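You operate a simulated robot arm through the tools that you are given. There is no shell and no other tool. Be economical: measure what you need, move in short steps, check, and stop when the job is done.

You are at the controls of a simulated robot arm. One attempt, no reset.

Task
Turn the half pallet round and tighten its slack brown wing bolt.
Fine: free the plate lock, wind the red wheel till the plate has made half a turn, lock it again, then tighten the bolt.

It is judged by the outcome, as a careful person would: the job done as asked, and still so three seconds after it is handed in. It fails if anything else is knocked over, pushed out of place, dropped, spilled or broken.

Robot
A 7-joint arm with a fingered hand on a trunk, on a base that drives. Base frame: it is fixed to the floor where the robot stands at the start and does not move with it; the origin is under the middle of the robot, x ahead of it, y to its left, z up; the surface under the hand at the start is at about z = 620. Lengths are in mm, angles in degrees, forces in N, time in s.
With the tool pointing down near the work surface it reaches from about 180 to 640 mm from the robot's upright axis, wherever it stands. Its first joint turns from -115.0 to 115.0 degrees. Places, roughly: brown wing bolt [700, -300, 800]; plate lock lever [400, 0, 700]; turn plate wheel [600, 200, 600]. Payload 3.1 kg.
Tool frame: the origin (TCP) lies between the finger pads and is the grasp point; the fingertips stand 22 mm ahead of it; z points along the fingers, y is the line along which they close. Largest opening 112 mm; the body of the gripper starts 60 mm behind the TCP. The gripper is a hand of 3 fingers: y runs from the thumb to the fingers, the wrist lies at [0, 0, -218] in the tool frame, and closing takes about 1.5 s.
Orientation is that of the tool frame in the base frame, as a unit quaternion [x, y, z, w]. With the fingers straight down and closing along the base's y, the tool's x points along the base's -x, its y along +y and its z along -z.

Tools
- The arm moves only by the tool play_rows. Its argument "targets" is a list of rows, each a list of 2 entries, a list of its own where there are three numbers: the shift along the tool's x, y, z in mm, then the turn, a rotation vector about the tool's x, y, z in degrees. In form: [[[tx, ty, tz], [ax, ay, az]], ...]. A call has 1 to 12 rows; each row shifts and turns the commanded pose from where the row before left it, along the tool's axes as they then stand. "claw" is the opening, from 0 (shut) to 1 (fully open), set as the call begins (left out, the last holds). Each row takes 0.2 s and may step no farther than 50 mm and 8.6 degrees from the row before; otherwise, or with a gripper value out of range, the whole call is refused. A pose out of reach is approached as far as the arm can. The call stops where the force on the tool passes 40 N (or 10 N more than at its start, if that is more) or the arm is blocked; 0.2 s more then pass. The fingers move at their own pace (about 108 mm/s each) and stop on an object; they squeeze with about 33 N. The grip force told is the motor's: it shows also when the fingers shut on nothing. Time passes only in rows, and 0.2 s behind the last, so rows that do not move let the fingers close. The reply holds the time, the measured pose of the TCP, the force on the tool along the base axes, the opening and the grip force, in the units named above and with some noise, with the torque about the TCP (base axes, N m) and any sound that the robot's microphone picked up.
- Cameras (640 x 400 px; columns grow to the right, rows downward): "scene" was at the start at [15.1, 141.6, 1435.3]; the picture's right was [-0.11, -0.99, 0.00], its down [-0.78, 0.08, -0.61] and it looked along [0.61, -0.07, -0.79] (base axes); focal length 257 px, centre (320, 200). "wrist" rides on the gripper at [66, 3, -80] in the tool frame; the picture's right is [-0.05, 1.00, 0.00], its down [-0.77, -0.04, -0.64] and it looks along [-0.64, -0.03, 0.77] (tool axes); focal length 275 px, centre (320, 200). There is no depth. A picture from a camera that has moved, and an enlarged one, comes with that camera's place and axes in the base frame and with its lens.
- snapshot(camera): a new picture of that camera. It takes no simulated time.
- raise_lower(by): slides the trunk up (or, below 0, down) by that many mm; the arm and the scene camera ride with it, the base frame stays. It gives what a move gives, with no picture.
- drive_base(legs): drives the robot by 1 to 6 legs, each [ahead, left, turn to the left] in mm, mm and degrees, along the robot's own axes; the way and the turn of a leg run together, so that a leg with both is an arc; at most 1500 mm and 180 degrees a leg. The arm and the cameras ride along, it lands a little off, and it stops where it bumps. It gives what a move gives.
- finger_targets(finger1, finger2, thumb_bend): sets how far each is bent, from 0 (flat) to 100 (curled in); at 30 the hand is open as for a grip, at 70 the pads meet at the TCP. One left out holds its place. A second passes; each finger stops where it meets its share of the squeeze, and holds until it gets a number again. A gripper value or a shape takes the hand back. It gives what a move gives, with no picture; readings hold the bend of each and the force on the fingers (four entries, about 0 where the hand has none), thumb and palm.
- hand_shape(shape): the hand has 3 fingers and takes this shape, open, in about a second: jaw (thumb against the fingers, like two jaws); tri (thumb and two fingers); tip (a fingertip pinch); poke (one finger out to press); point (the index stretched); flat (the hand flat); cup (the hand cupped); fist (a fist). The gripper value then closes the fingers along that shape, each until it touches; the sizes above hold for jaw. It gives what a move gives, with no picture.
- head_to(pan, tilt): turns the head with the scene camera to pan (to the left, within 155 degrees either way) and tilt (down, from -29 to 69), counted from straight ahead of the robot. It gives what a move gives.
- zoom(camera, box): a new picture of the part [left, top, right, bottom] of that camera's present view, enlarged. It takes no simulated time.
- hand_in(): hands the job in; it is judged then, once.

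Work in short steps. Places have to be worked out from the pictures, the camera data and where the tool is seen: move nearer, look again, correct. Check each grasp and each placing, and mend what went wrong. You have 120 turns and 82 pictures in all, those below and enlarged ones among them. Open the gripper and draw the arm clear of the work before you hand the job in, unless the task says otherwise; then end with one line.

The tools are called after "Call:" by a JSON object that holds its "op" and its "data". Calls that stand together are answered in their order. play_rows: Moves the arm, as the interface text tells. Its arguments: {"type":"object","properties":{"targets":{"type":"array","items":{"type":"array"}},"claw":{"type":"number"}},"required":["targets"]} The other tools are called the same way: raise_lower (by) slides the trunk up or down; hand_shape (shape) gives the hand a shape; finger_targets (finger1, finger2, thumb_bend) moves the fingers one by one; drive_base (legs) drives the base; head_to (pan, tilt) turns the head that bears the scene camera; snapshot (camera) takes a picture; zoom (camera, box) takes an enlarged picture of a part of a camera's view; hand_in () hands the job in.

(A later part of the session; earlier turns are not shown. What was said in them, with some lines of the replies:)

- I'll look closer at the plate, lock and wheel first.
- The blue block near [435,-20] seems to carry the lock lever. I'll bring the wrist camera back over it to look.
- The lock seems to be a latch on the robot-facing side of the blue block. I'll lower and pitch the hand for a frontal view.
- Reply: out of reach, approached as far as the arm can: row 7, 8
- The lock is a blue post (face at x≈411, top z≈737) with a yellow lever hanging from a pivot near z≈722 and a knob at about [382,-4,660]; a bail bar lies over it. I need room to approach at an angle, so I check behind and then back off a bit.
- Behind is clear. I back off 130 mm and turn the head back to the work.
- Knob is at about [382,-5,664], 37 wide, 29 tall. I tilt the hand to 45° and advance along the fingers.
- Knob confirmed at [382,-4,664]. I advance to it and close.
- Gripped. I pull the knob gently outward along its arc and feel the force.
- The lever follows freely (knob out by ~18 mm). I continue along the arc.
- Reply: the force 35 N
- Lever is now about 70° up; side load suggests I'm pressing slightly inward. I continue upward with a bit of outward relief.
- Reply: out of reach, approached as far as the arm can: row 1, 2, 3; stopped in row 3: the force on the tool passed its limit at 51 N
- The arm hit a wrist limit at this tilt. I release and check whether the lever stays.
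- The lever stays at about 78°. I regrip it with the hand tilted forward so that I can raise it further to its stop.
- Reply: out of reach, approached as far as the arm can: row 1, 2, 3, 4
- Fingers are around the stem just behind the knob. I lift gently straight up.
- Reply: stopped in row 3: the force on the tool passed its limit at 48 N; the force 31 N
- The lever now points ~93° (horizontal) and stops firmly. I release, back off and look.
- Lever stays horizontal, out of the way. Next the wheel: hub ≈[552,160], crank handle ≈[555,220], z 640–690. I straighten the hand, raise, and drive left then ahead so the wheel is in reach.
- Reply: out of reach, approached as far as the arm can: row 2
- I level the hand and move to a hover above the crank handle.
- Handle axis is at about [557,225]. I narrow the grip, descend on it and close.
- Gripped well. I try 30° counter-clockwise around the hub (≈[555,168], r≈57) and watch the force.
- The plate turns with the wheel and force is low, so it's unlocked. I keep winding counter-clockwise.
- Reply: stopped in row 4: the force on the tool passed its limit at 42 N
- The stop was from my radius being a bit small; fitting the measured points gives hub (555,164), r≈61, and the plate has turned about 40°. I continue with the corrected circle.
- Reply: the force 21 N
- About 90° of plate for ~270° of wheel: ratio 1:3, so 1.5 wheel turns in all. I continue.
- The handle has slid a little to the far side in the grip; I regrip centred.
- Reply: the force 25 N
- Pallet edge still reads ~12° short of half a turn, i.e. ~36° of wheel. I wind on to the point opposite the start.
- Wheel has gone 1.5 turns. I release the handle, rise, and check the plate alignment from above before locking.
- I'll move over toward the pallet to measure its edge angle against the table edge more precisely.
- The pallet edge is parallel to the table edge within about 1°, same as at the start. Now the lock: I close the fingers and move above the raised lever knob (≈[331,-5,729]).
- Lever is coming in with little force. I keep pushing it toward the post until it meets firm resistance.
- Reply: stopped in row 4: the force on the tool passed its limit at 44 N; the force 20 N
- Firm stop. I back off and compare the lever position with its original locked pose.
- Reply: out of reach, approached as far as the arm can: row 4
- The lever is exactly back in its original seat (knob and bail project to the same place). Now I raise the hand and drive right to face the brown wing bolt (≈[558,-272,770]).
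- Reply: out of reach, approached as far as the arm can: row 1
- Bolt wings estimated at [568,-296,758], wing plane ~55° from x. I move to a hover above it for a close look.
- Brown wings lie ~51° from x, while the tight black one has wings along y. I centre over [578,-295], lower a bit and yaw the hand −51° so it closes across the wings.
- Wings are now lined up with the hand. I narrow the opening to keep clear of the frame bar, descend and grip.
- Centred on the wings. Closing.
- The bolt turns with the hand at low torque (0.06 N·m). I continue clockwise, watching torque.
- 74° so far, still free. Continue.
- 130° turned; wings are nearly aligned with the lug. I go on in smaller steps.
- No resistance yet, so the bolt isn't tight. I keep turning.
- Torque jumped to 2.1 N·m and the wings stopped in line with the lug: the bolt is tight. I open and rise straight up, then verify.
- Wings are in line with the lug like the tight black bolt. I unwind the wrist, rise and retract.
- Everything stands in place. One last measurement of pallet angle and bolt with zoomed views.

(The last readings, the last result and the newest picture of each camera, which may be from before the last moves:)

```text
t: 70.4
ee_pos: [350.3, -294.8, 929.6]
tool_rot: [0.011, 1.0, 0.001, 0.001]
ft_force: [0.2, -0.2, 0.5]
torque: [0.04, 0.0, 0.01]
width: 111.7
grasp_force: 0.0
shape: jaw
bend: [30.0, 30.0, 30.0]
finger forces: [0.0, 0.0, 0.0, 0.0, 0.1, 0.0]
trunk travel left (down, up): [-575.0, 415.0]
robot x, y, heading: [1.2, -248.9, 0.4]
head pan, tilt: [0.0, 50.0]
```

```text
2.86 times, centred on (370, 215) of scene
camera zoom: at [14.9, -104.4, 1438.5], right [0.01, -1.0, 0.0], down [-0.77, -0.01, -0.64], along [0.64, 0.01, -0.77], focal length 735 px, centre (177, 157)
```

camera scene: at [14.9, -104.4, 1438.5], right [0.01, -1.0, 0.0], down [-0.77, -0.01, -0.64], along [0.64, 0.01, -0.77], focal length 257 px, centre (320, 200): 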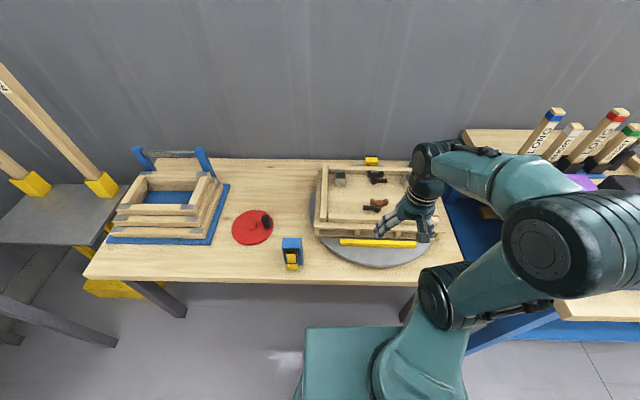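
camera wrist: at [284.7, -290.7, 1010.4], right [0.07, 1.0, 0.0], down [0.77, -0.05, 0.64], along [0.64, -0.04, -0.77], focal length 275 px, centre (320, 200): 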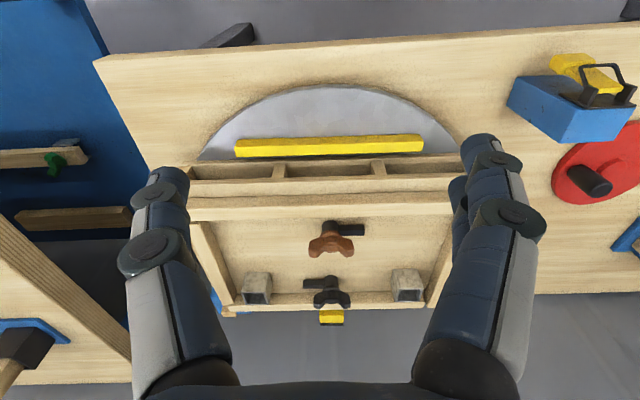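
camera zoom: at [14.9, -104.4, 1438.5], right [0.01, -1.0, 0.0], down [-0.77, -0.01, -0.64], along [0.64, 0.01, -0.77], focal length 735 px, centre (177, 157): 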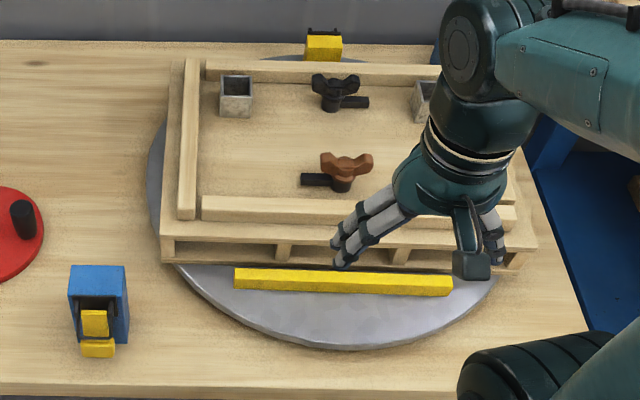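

The angle reads about 1–2° off, near my measuring error; I move the arm aside for an unobstructed measurement.

Call:
{"op": "play_rows", "data": {"targets": [[[30, -35, -10], [0, 0, 0]], [[30, -35, -10], [0, 0, 0]], [[20, -40, -10], [0, 0, 0]], [[0, -45, 0], [0, 0, 0]], [[0, 0, 0], [0, 0, 0]]]}}

Call:
{"op": "zoom", "data": {"camera": "scene", "box": [300, 150, 460, 250]}}

Call:
{"op": "zoom", "data": {"camera": "scene", "box": [80, 140, 320, 290]}}

Call:
{"op": "zoom", "data": {"camera": "scene", "box": [280, 150, 500, 290]}}

```text
t: 71.6
ee_pos: [269.3, -445.6, 960.8]
tool_rot: [0.009, 1.0, -0.001, -0.001]
ft_force: [0.2, 0.0, 0.8]
torque: [0.0, -0.01, 0.03]
width: 111.8
grasp_force: 0.1
shape: jaw
bend: [30.0, 30.0, 30.0]
finger forces: [0.0, 0.0, 0.0, 0.0, 0.0, 0.1]
trunk travel left (down, up): [-575.0, 415.0]
robot x, y, heading: [0.2, -250.0, 0.6]
head pan, tilt: [0.0, 50.0]
```

```text
4.00 times, centred on (380, 200) of scene
camera zoom: at [16.5, -100.4, 1438.1], right [0.01, -1.0, 0.0], down [-0.77, -0.01, -0.64], along [0.64, 0.01, -0.77], focal length 1029 px, centre (80, 200)
```

zoom: 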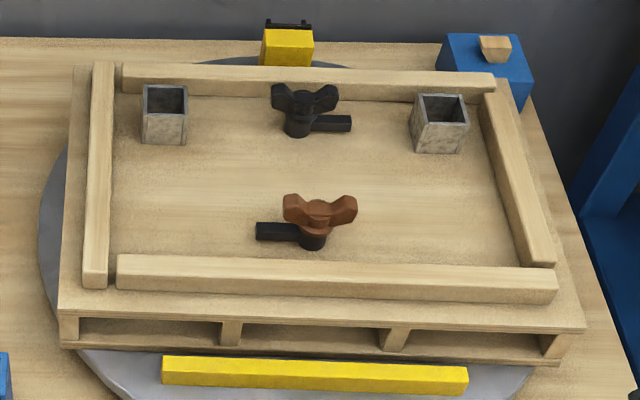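

```text
2.67 times, centred on (200, 215) of scene
camera zoom: at [16.5, -100.4, 1438.1], right [0.01, -1.0, 0.0], down [-0.77, -0.01, -0.64], along [0.64, 0.01, -0.77], focal length 686 px, centre (640, 160)
```

zoom: 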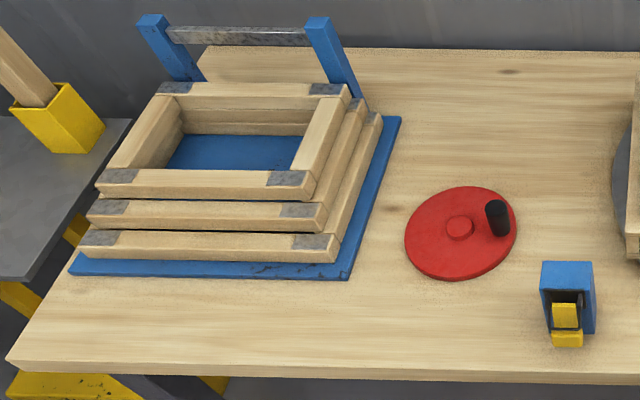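

```text
2.86 times, centred on (390, 220) of scene
camera zoom: at [16.5, -100.4, 1438.1], right [0.01, -1.0, 0.0], down [-0.77, -0.01, -0.64], along [0.64, 0.01, -0.77], focal length 735 px, centre (120, 143)
```

zoom: 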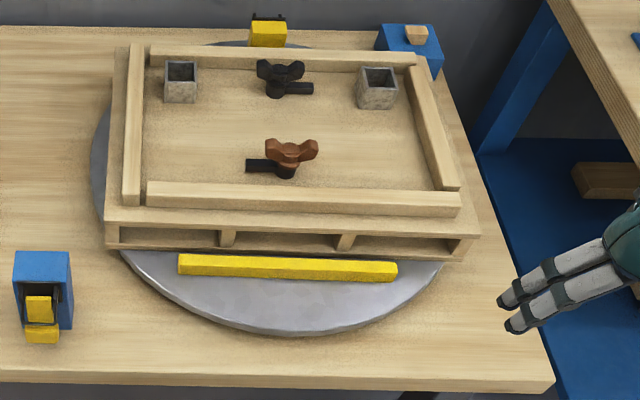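

The pallet sits within about 1–1.5° of a true half turn. The lock lever is seated, the brown bolt's wings are in line with its lug like the black one, and nothing else has moved. The hand is open and clear, so I hand it in.

Call:
{"op": "hand_in", "data": {}}

```text
The job is handed in.
```

I turned the half pallet half a turn (within about 1–1.5° by my measurements), put the plate lock lever back in its seat, and tightened the brown wing bolt to a firm stop at about 2 N·m. I didn't try the wheel again after locking, so the lock is judged only by the lever being back in its original position.
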